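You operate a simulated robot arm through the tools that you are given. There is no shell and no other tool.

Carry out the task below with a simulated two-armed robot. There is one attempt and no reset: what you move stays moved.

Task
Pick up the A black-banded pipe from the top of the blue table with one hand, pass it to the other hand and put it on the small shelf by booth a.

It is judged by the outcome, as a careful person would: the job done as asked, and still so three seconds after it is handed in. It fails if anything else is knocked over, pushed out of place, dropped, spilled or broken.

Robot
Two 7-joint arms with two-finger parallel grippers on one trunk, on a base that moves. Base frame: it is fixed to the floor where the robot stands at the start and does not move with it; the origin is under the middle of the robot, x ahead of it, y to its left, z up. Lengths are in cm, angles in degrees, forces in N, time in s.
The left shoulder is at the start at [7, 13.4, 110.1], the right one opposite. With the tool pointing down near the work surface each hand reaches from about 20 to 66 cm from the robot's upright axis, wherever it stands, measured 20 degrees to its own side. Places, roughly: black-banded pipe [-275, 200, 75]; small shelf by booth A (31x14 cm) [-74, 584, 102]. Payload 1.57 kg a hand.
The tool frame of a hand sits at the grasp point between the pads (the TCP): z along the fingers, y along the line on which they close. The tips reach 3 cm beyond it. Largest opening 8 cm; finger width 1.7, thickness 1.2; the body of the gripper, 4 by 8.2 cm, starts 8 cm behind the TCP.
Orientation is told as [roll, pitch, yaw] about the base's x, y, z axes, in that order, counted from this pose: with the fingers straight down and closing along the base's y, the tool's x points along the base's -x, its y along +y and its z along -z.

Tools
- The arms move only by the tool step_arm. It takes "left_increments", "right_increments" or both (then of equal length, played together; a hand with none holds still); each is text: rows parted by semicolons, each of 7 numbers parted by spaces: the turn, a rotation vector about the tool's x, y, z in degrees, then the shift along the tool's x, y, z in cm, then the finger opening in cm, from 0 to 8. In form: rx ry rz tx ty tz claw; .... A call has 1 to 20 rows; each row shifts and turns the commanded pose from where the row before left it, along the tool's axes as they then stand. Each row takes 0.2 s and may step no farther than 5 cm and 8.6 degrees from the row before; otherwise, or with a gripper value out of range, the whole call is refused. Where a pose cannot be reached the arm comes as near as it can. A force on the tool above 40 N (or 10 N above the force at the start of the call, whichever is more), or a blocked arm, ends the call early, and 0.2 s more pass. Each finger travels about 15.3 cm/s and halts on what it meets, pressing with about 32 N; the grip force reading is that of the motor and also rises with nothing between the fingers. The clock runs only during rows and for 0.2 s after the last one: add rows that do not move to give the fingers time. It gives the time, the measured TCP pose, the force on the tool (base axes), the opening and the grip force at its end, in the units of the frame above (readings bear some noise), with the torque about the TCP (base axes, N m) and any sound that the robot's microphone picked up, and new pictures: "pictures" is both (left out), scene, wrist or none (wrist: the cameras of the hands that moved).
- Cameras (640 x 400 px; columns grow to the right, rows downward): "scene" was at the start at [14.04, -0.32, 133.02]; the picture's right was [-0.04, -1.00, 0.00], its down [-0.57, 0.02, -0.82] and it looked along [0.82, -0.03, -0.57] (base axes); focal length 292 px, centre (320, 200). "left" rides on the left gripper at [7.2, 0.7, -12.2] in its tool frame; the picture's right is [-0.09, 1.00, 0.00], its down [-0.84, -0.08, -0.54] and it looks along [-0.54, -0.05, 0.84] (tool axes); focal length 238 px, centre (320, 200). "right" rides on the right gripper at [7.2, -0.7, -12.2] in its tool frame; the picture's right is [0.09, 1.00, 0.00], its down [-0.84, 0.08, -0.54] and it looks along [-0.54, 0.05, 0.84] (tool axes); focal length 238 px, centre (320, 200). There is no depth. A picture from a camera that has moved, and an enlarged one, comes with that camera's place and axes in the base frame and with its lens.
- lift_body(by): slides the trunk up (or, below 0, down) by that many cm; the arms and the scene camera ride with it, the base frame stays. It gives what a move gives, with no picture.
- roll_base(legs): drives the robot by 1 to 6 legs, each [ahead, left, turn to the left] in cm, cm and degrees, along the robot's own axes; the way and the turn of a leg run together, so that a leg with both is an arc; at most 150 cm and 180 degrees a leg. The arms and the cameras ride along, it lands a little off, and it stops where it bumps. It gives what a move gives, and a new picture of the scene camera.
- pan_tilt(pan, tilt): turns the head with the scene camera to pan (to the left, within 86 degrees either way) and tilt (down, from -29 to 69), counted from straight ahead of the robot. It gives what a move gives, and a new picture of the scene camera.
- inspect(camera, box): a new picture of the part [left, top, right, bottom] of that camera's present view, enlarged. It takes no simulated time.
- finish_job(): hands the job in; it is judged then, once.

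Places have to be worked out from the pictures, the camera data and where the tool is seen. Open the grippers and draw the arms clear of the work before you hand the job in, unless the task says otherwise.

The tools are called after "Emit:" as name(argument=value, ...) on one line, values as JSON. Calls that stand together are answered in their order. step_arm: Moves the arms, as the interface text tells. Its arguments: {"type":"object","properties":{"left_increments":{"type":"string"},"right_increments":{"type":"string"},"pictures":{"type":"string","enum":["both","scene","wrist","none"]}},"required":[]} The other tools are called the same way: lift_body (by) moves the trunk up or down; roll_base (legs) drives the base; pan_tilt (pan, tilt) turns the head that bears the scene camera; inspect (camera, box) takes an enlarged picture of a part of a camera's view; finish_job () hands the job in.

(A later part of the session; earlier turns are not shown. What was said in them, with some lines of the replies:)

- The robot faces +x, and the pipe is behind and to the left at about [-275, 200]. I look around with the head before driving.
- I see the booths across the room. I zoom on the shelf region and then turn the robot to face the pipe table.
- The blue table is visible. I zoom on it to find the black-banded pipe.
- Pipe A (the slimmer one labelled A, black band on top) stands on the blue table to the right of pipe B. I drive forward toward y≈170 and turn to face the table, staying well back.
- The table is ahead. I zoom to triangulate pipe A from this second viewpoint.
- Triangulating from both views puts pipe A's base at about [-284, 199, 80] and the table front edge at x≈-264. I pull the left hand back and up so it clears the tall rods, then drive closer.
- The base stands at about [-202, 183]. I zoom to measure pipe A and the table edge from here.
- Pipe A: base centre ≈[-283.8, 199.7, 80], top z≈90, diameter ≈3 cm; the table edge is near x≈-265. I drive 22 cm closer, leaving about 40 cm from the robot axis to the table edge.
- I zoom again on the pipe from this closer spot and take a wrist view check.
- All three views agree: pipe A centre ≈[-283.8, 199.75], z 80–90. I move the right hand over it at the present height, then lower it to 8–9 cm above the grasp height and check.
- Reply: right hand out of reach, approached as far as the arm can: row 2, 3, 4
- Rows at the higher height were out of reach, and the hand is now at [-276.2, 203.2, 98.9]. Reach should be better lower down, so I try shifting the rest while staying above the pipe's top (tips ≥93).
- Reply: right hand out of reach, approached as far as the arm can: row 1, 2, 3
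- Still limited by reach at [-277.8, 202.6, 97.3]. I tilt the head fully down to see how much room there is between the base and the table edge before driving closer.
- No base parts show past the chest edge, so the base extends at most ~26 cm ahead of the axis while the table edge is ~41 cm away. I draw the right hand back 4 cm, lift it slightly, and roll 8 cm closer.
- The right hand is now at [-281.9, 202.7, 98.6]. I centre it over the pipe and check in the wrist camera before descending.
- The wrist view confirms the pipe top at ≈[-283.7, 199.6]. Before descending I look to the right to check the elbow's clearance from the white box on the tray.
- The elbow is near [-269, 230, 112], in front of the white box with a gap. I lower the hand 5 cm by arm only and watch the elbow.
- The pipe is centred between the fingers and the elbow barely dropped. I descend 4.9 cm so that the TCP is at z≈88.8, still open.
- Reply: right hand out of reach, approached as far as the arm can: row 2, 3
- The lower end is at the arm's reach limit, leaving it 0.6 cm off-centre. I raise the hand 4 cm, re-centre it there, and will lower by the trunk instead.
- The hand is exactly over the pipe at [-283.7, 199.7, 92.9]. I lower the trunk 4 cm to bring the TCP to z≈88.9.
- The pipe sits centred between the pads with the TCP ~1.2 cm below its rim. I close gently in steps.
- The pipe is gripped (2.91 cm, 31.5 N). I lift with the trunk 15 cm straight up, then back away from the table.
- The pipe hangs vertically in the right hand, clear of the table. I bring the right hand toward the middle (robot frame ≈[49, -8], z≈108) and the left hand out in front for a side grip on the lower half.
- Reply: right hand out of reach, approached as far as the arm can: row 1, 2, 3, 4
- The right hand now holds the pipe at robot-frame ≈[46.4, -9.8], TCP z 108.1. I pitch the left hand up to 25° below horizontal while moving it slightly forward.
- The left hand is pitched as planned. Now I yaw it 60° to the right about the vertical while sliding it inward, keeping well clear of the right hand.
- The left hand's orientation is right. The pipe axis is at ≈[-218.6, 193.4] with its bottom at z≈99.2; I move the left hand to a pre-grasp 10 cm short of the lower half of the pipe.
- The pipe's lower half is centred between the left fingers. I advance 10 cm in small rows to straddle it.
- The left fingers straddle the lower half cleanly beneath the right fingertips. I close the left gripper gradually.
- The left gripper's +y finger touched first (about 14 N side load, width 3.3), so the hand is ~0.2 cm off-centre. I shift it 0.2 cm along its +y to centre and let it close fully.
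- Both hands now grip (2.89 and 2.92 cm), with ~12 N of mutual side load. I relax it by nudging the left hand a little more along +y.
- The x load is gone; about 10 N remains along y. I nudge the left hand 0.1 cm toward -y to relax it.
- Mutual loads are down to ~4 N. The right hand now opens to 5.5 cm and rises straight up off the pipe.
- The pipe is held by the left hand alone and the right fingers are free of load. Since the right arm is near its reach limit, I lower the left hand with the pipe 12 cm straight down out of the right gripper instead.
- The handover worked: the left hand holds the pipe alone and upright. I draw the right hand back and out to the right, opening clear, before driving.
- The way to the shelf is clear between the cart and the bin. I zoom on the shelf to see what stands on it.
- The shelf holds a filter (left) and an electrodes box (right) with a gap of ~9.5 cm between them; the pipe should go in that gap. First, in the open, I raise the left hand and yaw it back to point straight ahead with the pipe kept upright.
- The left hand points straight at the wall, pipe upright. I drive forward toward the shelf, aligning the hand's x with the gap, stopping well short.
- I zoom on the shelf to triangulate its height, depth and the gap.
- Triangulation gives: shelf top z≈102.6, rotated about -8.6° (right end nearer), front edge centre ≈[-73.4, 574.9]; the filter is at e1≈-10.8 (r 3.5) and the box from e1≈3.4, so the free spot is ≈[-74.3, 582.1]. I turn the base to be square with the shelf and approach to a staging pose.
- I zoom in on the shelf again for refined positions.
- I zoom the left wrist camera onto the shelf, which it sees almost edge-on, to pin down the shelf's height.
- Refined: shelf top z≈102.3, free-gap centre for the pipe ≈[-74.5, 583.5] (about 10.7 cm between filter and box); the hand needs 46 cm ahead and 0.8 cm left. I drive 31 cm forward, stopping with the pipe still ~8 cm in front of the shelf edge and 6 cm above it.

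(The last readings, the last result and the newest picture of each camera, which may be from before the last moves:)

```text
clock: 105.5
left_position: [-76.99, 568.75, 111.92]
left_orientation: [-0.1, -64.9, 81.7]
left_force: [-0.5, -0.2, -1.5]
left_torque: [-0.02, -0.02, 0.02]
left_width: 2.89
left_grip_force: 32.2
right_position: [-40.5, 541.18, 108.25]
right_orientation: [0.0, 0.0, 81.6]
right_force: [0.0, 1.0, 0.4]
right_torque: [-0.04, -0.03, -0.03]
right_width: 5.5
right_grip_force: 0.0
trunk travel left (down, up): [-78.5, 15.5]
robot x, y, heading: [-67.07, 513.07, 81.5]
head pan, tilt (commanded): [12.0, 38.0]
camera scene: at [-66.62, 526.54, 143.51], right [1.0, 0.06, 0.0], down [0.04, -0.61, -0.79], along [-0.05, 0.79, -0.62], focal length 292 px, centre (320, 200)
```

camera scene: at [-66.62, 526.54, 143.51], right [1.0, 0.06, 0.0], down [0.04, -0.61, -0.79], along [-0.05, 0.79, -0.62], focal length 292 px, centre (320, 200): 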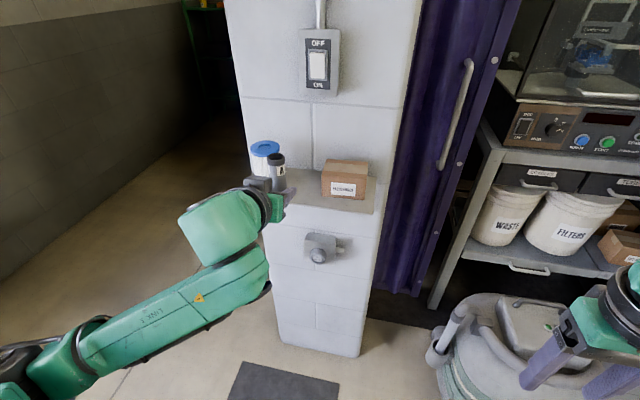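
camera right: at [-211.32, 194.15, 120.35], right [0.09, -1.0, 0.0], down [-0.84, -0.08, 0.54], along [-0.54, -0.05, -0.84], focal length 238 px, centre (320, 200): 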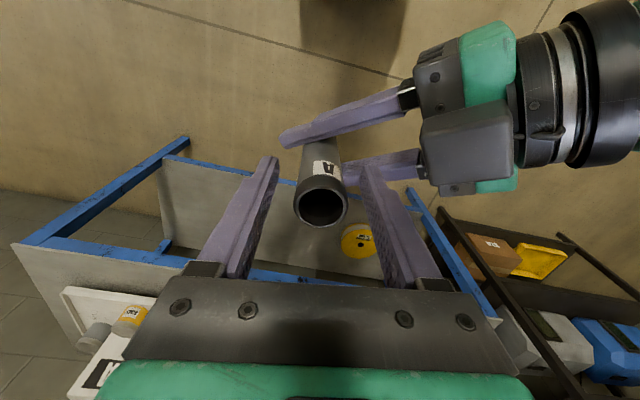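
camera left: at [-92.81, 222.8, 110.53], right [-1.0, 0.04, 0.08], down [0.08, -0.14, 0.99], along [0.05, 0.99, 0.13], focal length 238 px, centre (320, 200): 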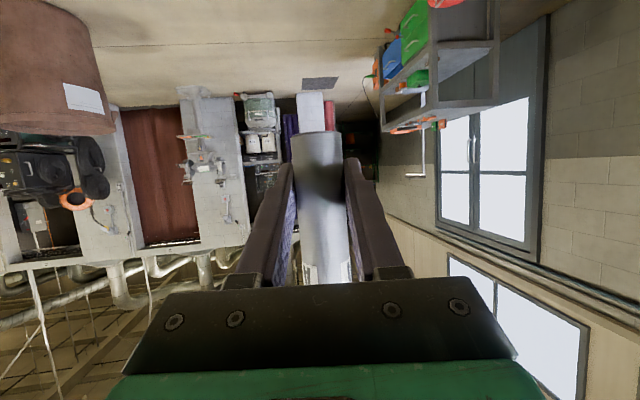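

I zoom to re-measure the gap relative to the hand now.

Emit:
inspect(camera="scene", box=[230, 125, 390, 225])

Emit:
inspect(camera="left", box=[120, 20, 520, 270])

```text
4.00 times, centred on (310, 175) of scene
camera zoom: at [-66.62, 526.54, 143.51], right [1.0, 0.06, 0.0], down [0.04, -0.61, -0.79], along [-0.05, 0.79, -0.62], focal length 1170 px, centre (360, 300)
```

zoom: 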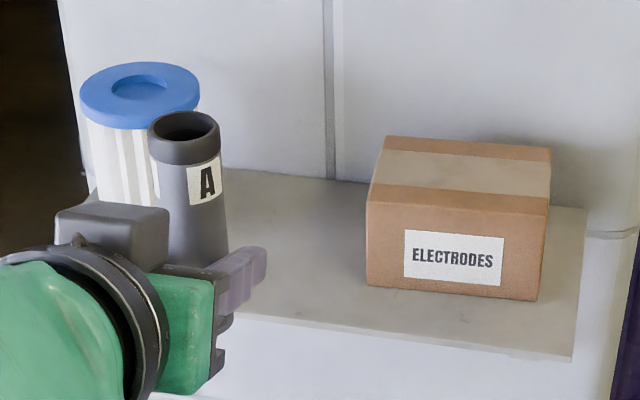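

```text
1.60 times, centred on (320, 145) of left
camera zoom: at [-79.66, 554.87, 110.48], right [-0.98, 0.18, 0.08], down [0.06, -0.15, 0.99], along [0.19, 0.97, 0.13], focal length 381 px, centre (320, 288)
```

zoom: 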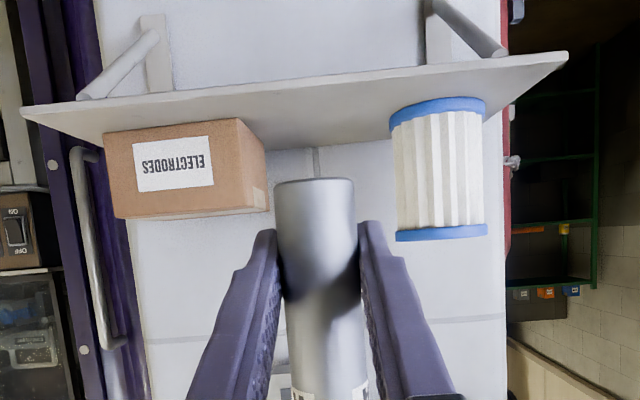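

Everything agrees: pipe axis ≈[-76.9, 569.0], needs ≈14.5 cm forward and 0.2 cm right. I lower 3.5 cm (pipe bottom ~3 cm above the shelf) and advance the first 8 cm.

Emit:
step_arm(left_increments="0 0 0 1.585 0 0.74 1.5; 0 0 0 1.585 0 0.74 1.5; 0 0 0 -0.871 -0.03 1.866 1.5; 0 0 0 -0.871 -0.03 1.866 1.5; 0 0 0 -0.871 -0.03 1.866 1.5; 0 0 0 -0.871 -0.03 1.866 1.5; 0 0 0 0 0 0 1.5")

Emit:
inspect(camera="scene", box=[230, 125, 390, 225])

```text
clock: 107.1
left_position: [-75.71, 576.78, 108.47]
left_orientation: [0.0, -65.0, 81.7]
left_force: [-0.7, 0.5, -1.5]
left_torque: [-0.01, 0.01, 0.01]
left_width: 2.86
left_grip_force: 32.4
right_position: [-40.39, 541.24, 108.24]
right_orientation: [0.1, -0.1, 81.5]
right_force: [-0.5, 0.2, -0.2]
right_torque: [-0.01, -0.02, 0.02]
right_width: 5.52
right_grip_force: 0.0
trunk travel left (down, up): [-78.5, 15.5]
robot x, y, heading: [-67.24, 512.76, 81.5]
head pan, tilt (commanded): [12.0, 38.0]
camera scene: at [-66.66, 526.4, 143.52], right [1.0, 0.06, 0.0], down [0.04, -0.61, -0.79], along [-0.05, 0.79, -0.62], focal length 292 px, centre (320, 200)
camera left: at [-78.4, 562.92, 107.01], right [-0.98, 0.18, 0.08], down [0.06, -0.15, 0.99], along [0.19, 0.97, 0.13], focal length 238 px, centre (320, 200)
```

scene: 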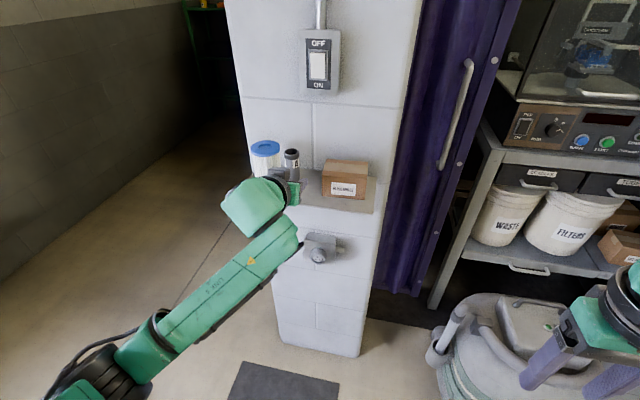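
left: 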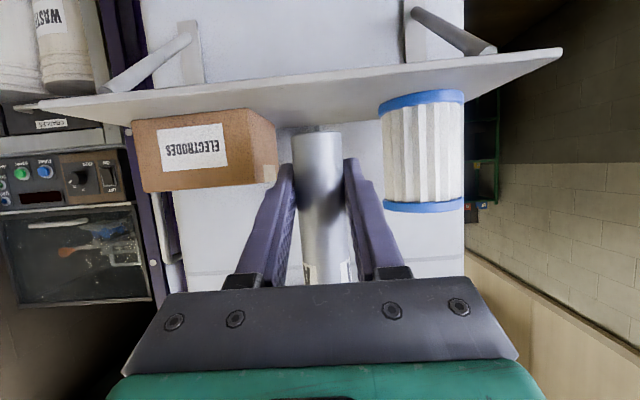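

```text
4.00 times, centred on (310, 175) of scene
camera zoom: at [-66.66, 526.4, 143.52], right [1.0, 0.06, 0.0], down [0.04, -0.61, -0.79], along [-0.05, 0.79, -0.62], focal length 1170 px, centre (360, 300)
```

zoom: 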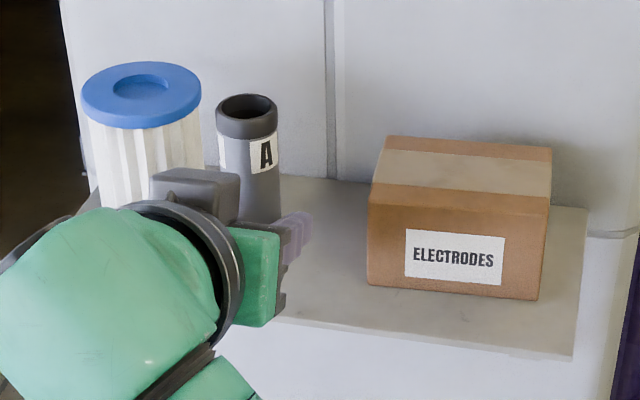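

The pipe is well aligned in the gap (filter edge e1≈-7.1, box edge ≈3.3, pipe ≈-2). I advance the remaining 6.4 cm.

Emit:
step_arm(left_increments="0 0 0 -0.901 0.05 1.93 1.5; 0 0 0 -0.901 0.05 1.93 1.5; 0 0 0 -0.901 0.04 1.93 1.5; 0 0 0 0 0 0 1.5; 0 0 0 0 0 0 1.5")

Emit:
inspect(camera="scene", box=[230, 125, 390, 225])

```text
clock: 108.3
left_position: [-74.84, 583.11, 108.48]
left_orientation: [-0.1, -65.0, 81.7]
left_force: [-0.1, 0.1, -2.1]
left_torque: [0.02, -0.01, -0.02]
left_width: 2.85
left_grip_force: 32.0
right_position: [-40.42, 541.07, 108.19]
right_orientation: [0.0, 0.0, 81.6]
right_force: [0.1, 0.8, 0.3]
right_torque: [-0.04, -0.04, 0.0]
right_width: 5.5
right_grip_force: 0.1
trunk travel left (down, up): [-78.5, 15.5]
robot x, y, heading: [-67.17, 512.82, 81.4]
head pan, tilt (commanded): [12.0, 38.0]
camera scene: at [-66.64, 526.43, 143.52], right [1.0, 0.06, 0.0], down [0.04, -0.61, -0.79], along [-0.05, 0.79, -0.62], focal length 292 px, centre (320, 200)
camera left: at [-77.52, 569.23, 107.05], right [-0.98, 0.18, 0.08], down [0.06, -0.15, 0.99], along [0.19, 0.97, 0.13], focal length 238 px, centre (320, 200)
```

scene: 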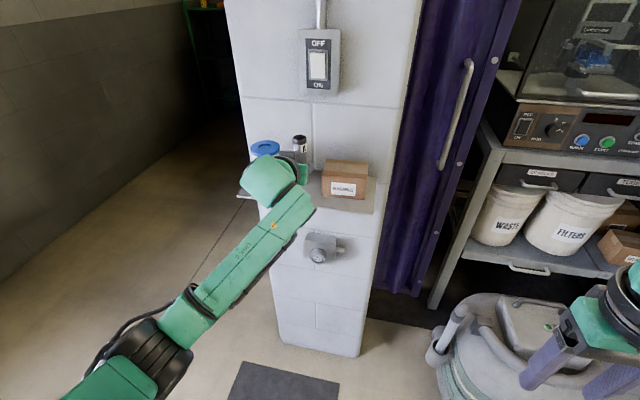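
left: 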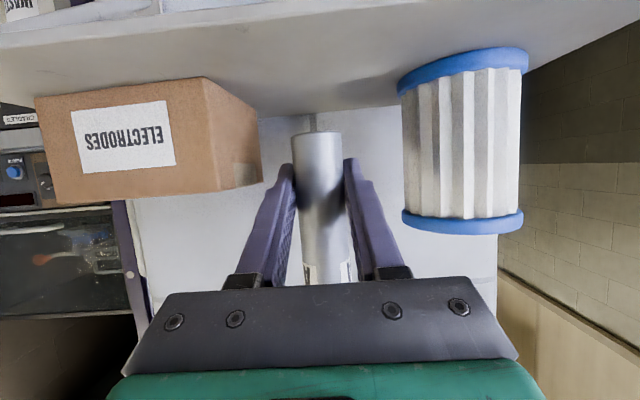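

```text
4.00 times, centred on (310, 175) of scene
camera zoom: at [-66.64, 526.43, 143.52], right [1.0, 0.06, 0.0], down [0.04, -0.61, -0.79], along [-0.05, 0.79, -0.62], focal length 1170 px, centre (360, 300)
```

zoom: 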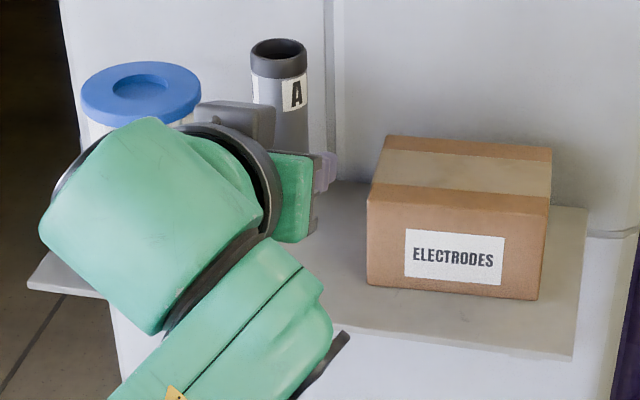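

The pipe is over the gap at mid-depth with clearance both sides. I lower 2.4 cm, then will go in tiny steps watching the force.

Emit:
step_arm(left_increments="0 0 0 0.725 0 0.338 1.5; 0 0 0 0.725 0 0.338 1.5; 0 0 0 0.725 0 0.338 1.5; 0 0 0 0 0 0 1.5; 0 0 0 0 0 0 1.5")

Emit:
inspect(camera="left", box=[220, 60, 420, 185])

```text
clock: 109.5
left_position: [-74.77, 583.08, 106.01]
left_orientation: [-0.1, -65.0, 81.7]
left_force: [0.5, 0.0, -0.5]
left_torque: [-0.03, 0.02, 0.03]
left_width: 2.9
left_grip_force: 32.2
right_position: [-40.43, 541.2, 108.24]
right_orientation: [0.0, 0.0, 81.5]
right_force: [0.4, -0.2, -1.1]
right_torque: [0.0, 0.02, 0.01]
right_width: 5.5
right_grip_force: 0.0
trunk travel left (down, up): [-78.5, 15.5]
robot x, y, heading: [-67.37, 512.88, 81.4]
head pan, tilt (commanded): [12.0, 38.0]
camera scene: at [-66.63, 526.45, 143.52], right [1.0, 0.06, 0.0], down [0.04, -0.61, -0.79], along [-0.05, 0.79, -0.62], focal length 292 px, centre (320, 200)
camera left: at [-77.54, 569.23, 104.64], right [-0.98, 0.18, 0.08], down [0.06, -0.15, 0.99], along [0.19, 0.97, 0.13], focal length 238 px, centre (320, 200)
```

scene: 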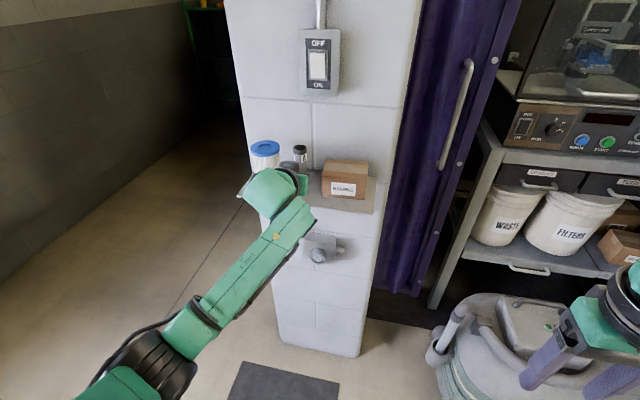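
left: 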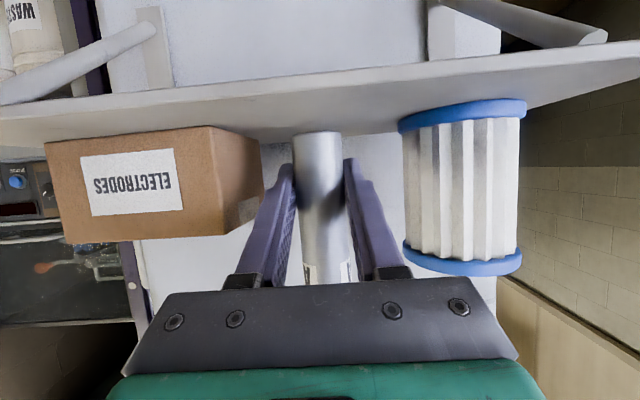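

```text
3.20 times, centred on (320, 122) of left
camera zoom: at [-77.54, 569.23, 104.64], right [-0.98, 0.18, 0.08], down [0.06, -0.15, 0.99], along [0.19, 0.97, 0.13], focal length 763 px, centre (320, 448)
```

zoom: 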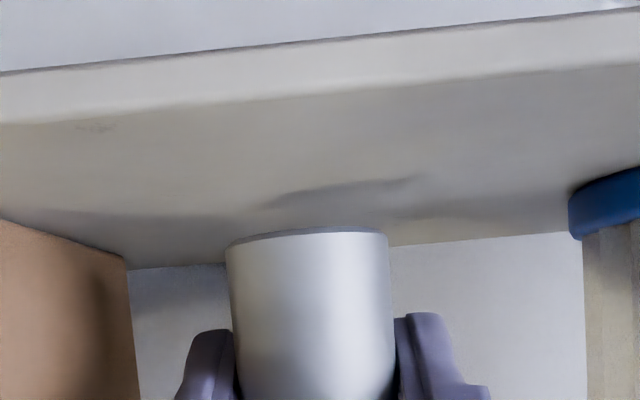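

The pipe's shadow shows it is still slightly above the shelf (~0.5–0.9 cm). I continue down by 0.5 cm in small steps.

Emit:
step_arm(left_increments="0 0 0 0.227 0 0.106 1.5; 0 0 0 0.227 0 0.106 1.5; 0 0 0 0 0 0 1.5", pictures="none")

Emit:
inspect(camera="left", box=[220, 60, 420, 185])

```text
clock: 110.3
left_position: [-74.9, 583.17, 105.51]
left_orientation: [-0.1, -65.0, 81.6]
left_force: [-0.7, -0.5, -1.2]
left_torque: [0.01, 0.02, 0.01]
left_width: 2.9
left_grip_force: 32.3
right_position: [-40.51, 541.22, 108.21]
right_orientation: [0.0, 0.0, 81.5]
right_force: [0.1, 0.4, 0.5]
right_torque: [0.01, 0.03, 0.02]
right_width: 5.51
right_grip_force: 0.0
trunk travel left (down, up): [-78.5, 15.5]
robot x, y, heading: [-67.02, 512.92, 81.9]
head pan, tilt (commanded): [12.0, 38.0]
```

```text
3.20 times, centred on (320, 122) of left
camera zoom: at [-77.56, 569.34, 104.12], right [-0.98, 0.18, 0.08], down [0.06, -0.15, 0.99], along [0.19, 0.97, 0.13], focal length 763 px, centre (320, 448)
```

zoom: 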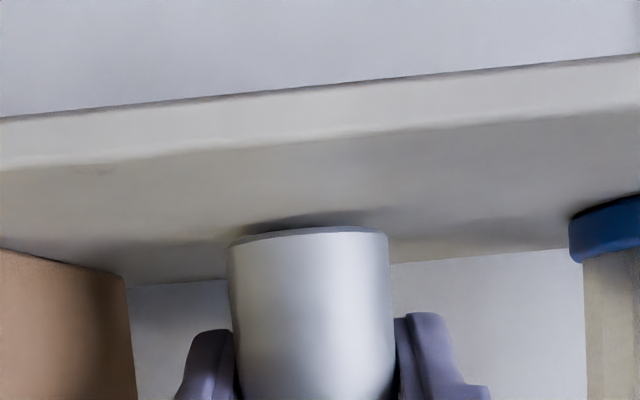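

The shadow has nearly merged with the pipe's foot and no contact force yet. I lower 0.2 cm more.

Emit:
step_arm(left_increments="0 0 0 0.136 0 0.063 1.5; 0 0 0 0.09 0 0.042 1.5; 0 0 0 0 0 0 1.5", pictures="none")

Emit:
inspect(camera="left", box=[220, 60, 420, 185])

```text
clock: 111.1
left_position: [-74.82, 583.08, 105.28]
left_orientation: [0.0, -65.0, 81.5]
left_force: [0.9, 0.3, -1.2]
left_torque: [0.03, -0.05, 0.02]
left_width: 2.87
left_grip_force: 31.7
right_position: [-40.29, 541.09, 108.16]
right_orientation: [0.1, 0.0, 81.6]
right_force: [-0.1, -0.5, -0.5]
right_torque: [0.02, 0.0, 0.04]
right_width: 5.51
right_grip_force: 0.1
trunk travel left (down, up): [-78.5, 15.5]
robot x, y, heading: [-66.85, 512.36, 81.8]
head pan, tilt (commanded): [12.0, 38.0]
```

```text
3.20 times, centred on (320, 122) of left
camera zoom: at [-77.57, 569.29, 103.88], right [-0.98, 0.18, 0.08], down [0.06, -0.15, 0.99], along [0.19, 0.97, 0.13], focal length 763 px, centre (320, 448)
```

zoom: 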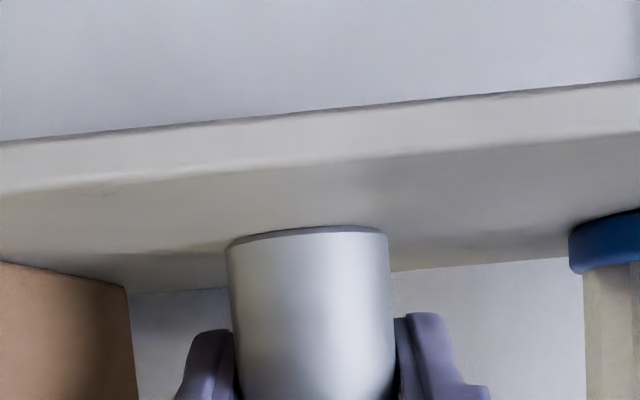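

Still only the pipe's weight on the hand. I go down another 0.15 cm.

Emit:
step_arm(left_increments="0 0 0 0.068 0 0.032 1.5; 0 0 0 0.068 0 0.032 1.5; 0 0 0 0 0 0 1.5", pictures="none")

Emit:
inspect(camera="left", box=[220, 60, 420, 185])

```text
clock: 111.9
left_position: [-74.83, 583.06, 105.26]
left_orientation: [0.0, -65.1, 81.8]
left_force: [-1.2, 2.1, 5.0]
left_torque: [0.18, 0.0, 0.0]
left_width: 2.9
left_grip_force: 31.9
right_position: [-40.35, 540.98, 108.1]
right_orientation: [0.0, 0.0, 81.6]
right_force: [-0.8, 0.0, -0.1]
right_torque: [-0.01, -0.03, 0.01]
right_width: 5.48
right_grip_force: 0.0
trunk travel left (down, up): [-78.5, 15.5]
robot x, y, heading: [-67.38, 512.99, 81.7]
head pan, tilt (commanded): [12.0, 38.0]
```

```text
3.20 times, centred on (320, 122) of left
camera zoom: at [-77.54, 569.22, 103.83], right [-0.98, 0.18, 0.08], down [0.06, -0.15, 0.99], along [0.19, 0.97, 0.14], focal length 763 px, centre (320, 448)
```

zoom: 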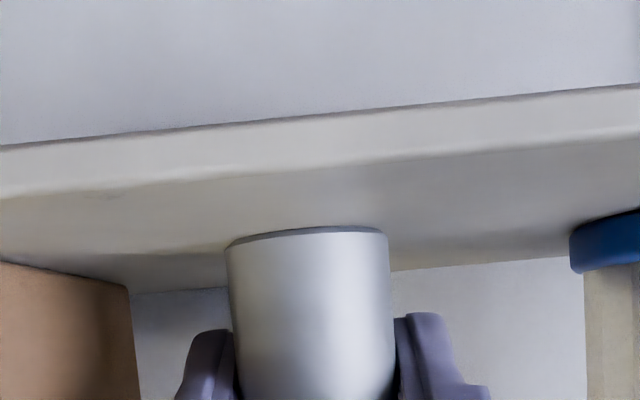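

Contact: vertical force rose to +5 N, so the pipe is resting on the shelf. I open the left gripper slowly to 4.6 cm.

Emit:
step_arm(left_increments="0 0 0 0 0 0 2.7; 0 0 0 0 0 0 3.0; 0 0 0 0 0 0 3.3; 0 0 0 0 0 0 3.7; 0 0 0 0 0 0 4.2; 0 0 0 0 0 0 4.6; 0 0 0 0 0 0 4.6; 0 0 0 0 0 0 4.6")

Emit:
inspect(camera="scene", box=[230, 125, 390, 225])

Emit:
inspect(camera="left", box=[160, 60, 480, 260])

```text
clock: 113.7
left_position: [-74.82, 583.12, 105.16]
left_orientation: [0.0, -65.0, 81.7]
left_force: [-0.3, -0.1, 0.1]
left_torque: [-0.01, 0.04, 0.0]
left_width: 4.61
left_grip_force: 0.1
right_position: [-40.39, 541.17, 108.26]
right_orientation: [-0.1, 0.1, 81.7]
right_force: [0.2, -0.9, -1.2]
right_torque: [-0.01, 0.01, 0.0]
right_width: 5.5
right_grip_force: 0.1
trunk travel left (down, up): [-78.5, 15.5]
robot x, y, heading: [-67.15, 512.76, 81.9]
head pan, tilt (commanded): [12.0, 38.0]
camera scene: at [-66.63, 526.41, 143.52], right [1.0, 0.06, 0.0], down [0.04, -0.61, -0.79], along [-0.05, 0.79, -0.62], focal length 292 px, centre (320, 200)
camera left: at [-77.52, 569.24, 103.72], right [-0.98, 0.18, 0.08], down [0.06, -0.15, 0.99], along [0.19, 0.97, 0.13], focal length 238 px, centre (320, 200)
```

scene: 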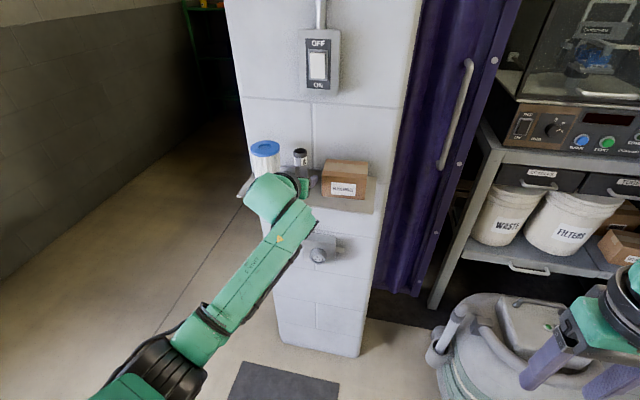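
left: 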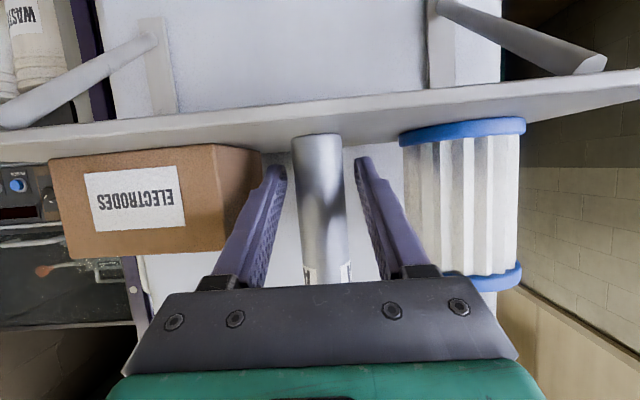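

```text
4.00 times, centred on (310, 175) of scene
camera zoom: at [-66.63, 526.41, 143.52], right [1.0, 0.06, 0.0], down [0.04, -0.61, -0.79], along [-0.05, 0.79, -0.62], focal length 1170 px, centre (360, 300)
```

zoom: 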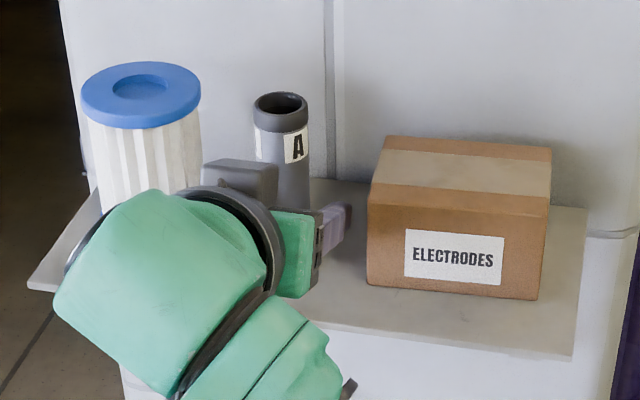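

```text
2.00 times, centred on (320, 160) of left
camera zoom: at [-77.52, 569.24, 103.72], right [-0.98, 0.18, 0.08], down [0.06, -0.15, 0.99], along [0.19, 0.97, 0.13], focal length 477 px, centre (320, 280)
```

zoom: 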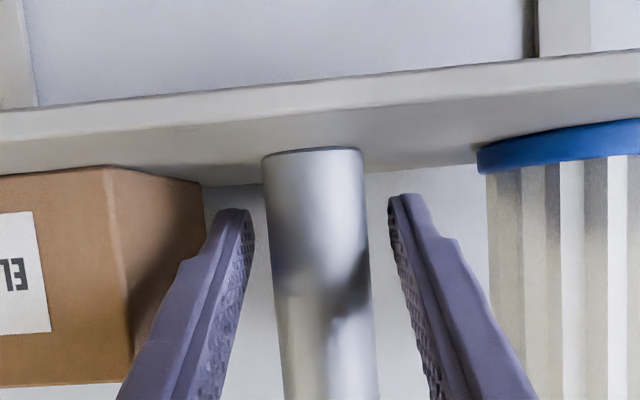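

The pipe stands free on the shelf with clear space to both fingers. I withdraw the left hand straight back along its own axis.

Emit:
step_arm(left_increments="0 0 0 0 0 -1 4.6; 0 0 0 0 0 -1 4.6; 0 0 0 0 0 -1.5 4.6; 0 0 0 0 0 -2 4.6; 0 0 0 0 0 -2 4.6; 0 0 0 0 0 -2 4.6; 0 0 0 0 0 -2.5 4.6; 0 0 0 0 0 -2.5 4.6; 0 0 0 0 0 0 4.6")

Emit:
inspect(camera="scene", box=[230, 125, 390, 225])

```text
clock: 115.7
left_position: [-76.56, 570.1, 111.33]
left_orientation: [0.0, -65.0, 81.7]
left_force: [0.3, 0.3, -0.7]
left_torque: [-0.04, 0.02, 0.0]
left_width: 4.62
left_grip_force: 0.1
right_position: [-40.46, 541.21, 108.26]
right_orientation: [0.0, 0.1, 81.5]
right_force: [0.3, -0.9, -0.8]
right_torque: [-0.02, 0.01, 0.01]
right_width: 5.5
right_grip_force: 0.1
trunk travel left (down, up): [-78.5, 15.5]
robot x, y, heading: [-66.87, 513.05, 81.6]
head pan, tilt (commanded): [12.0, 38.0]
camera scene: at [-66.63, 526.46, 143.51], right [1.0, 0.06, 0.0], down [0.04, -0.61, -0.79], along [-0.05, 0.79, -0.62], focal length 292 px, centre (320, 200)
camera left: at [-79.3, 556.24, 109.91], right [-0.98, 0.18, 0.08], down [0.06, -0.15, 0.99], along [0.19, 0.97, 0.13], focal length 238 px, centre (320, 200)
```

scene: 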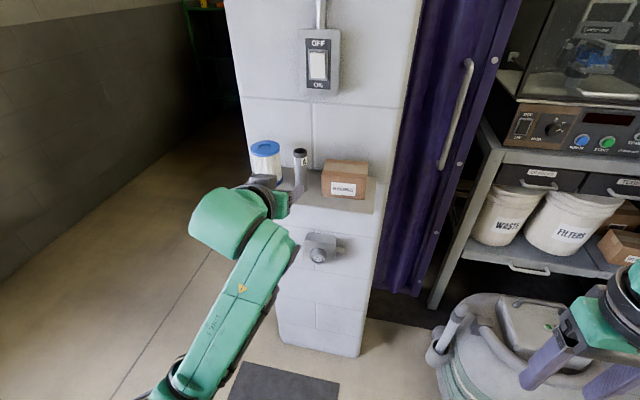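
left: 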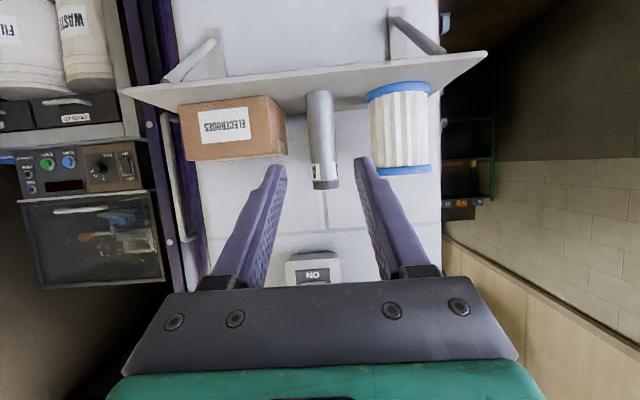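

```text
4.00 times, centred on (310, 175) of scene
camera zoom: at [-66.63, 526.46, 143.51], right [1.0, 0.06, 0.0], down [0.04, -0.61, -0.79], along [-0.05, 0.79, -0.62], focal length 1170 px, centre (360, 300)
```

zoom: 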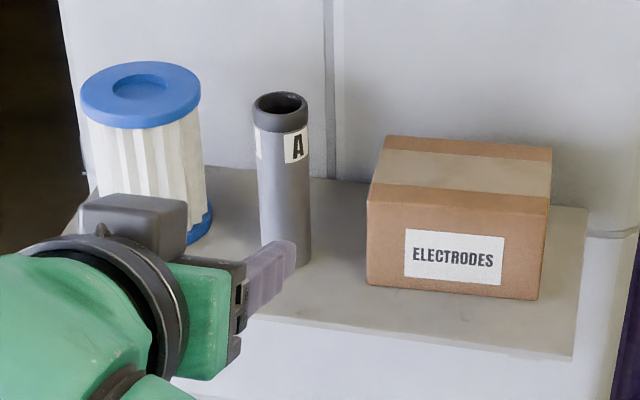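

The pipe stands upright between the undisturbed filter and box. I back the base away 35 cm so the arms are clear and check the result.

Emit:
roll_base(legs=[[-35, 0, 0]])

Emit:
step_arm(left_increments="0 0 0 0 0 0 8; 0 0 0 0 0 0 8; 0 0 0 0 0 0 8", right_increments="0 0 0 0 0 0 8; 0 0 0 0 0 0 8; 0 0 0 0 0 0 8", pictures="scene")

Emit:
inspect(camera="scene", box=[230, 80, 390, 180])

```text
clock: 118.0
left_position: [-81.57, 536.28, 111.29]
left_orientation: [0.0, -65.0, 81.6]
left_force: [0.0, -0.1, 1.1]
left_torque: [-0.01, -0.03, 0.02]
left_width: 4.63
left_grip_force: 0.1
right_position: [-45.35, 507.42, 108.13]
right_orientation: [0.1, 0.0, 81.7]
right_force: [0.4, 0.4, 0.2]
right_torque: [-0.01, 0.0, 0.02]
right_width: 5.49
right_grip_force: 0.1
trunk travel left (down, up): [-78.5, 15.5]
robot x, y, heading: [-71.98, 478.89, 81.5]
head pan, tilt (commanded): [12.0, 38.0]
camera scene: at [-71.62, 492.69, 143.51], right [1.0, 0.06, 0.0], down [0.04, -0.62, -0.79], along [-0.05, 0.79, -0.62], focal length 292 px, centre (320, 200)
```

scene: 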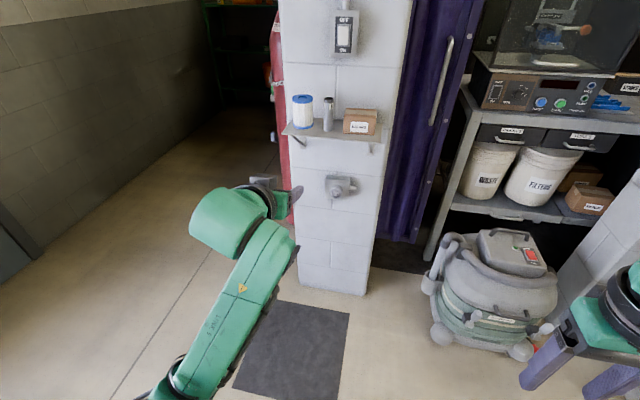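

```text
clock: 118.8
left_position: [-81.58, 536.18, 111.38]
left_orientation: [-0.1, -64.9, 81.6]
left_force: [0.6, -1.0, 0.1]
left_torque: [0.01, -0.01, -0.02]
left_width: 8.0
left_grip_force: 0.0
right_position: [-45.39, 507.29, 108.23]
right_orientation: [0.0, -0.1, 81.6]
right_force: [-0.2, -0.2, -0.1]
right_torque: [-0.01, -0.02, 0.0]
right_width: 7.99
right_grip_force: 0.0
trunk travel left (down, up): [-78.5, 15.5]
robot x, y, heading: [-71.73, 478.87, 81.7]
head pan, tilt (commanded): [12.0, 38.0]
camera scene: at [-71.65, 492.51, 143.53], right [1.0, 0.06, 0.0], down [0.04, -0.61, -0.79], along [-0.05, 0.79, -0.62], focal length 292 px, centre (320, 200)
```

scene: 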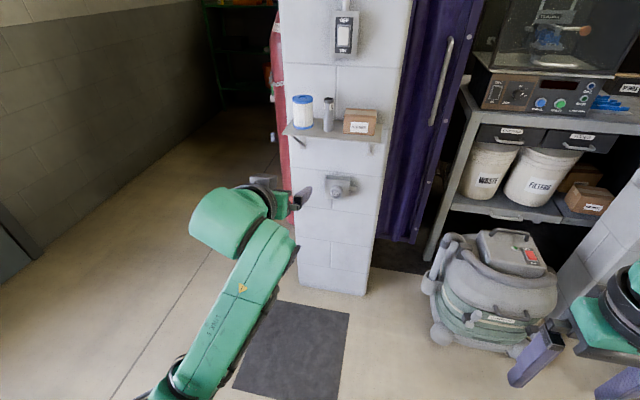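

```text
4.00 times, centred on (310, 130) of scene
camera zoom: at [-71.65, 492.51, 143.53], right [1.0, 0.06, 0.0], down [0.04, -0.61, -0.79], along [-0.05, 0.79, -0.62], focal length 1170 px, centre (360, 480)
```

zoom: 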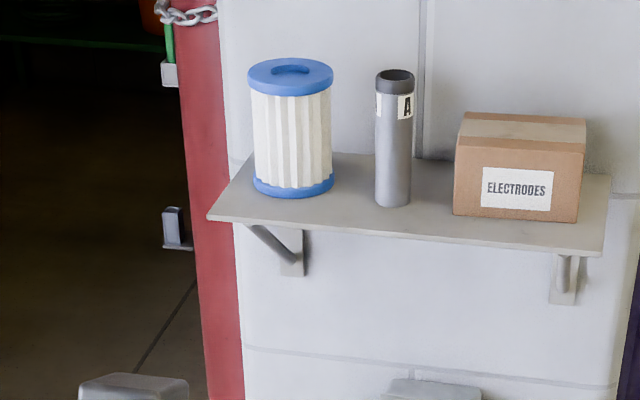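

The A pipe stands upright on the shelf between the filter and the electrodes box, nothing else has moved, and both grippers are open and clear. I hand the job in.

Emit:
finish_job()

```text
The job is handed in.
```

I put the A black-banded pipe on the small shelf by booth A. It was still standing upright between the filter and the electrodes box in the last picture before I handed the job in.

- **Pick-up:** the right hand gripped the pipe from above on the blue table and lifted it straight up.
- **Pass:** the left hand took hold of the lower half while the right still held the top. The right hand then let go.
- **Placing:** the left hand set the pipe down until the force reading showed contact, then opened slowly and drew straight back.

Neither hand registered a collision. In the closing pictures the filter and box stand where they were. After lifting the pipe I could see the rest of the table undisturbed. Both grippers are open and well clear of the shelf.
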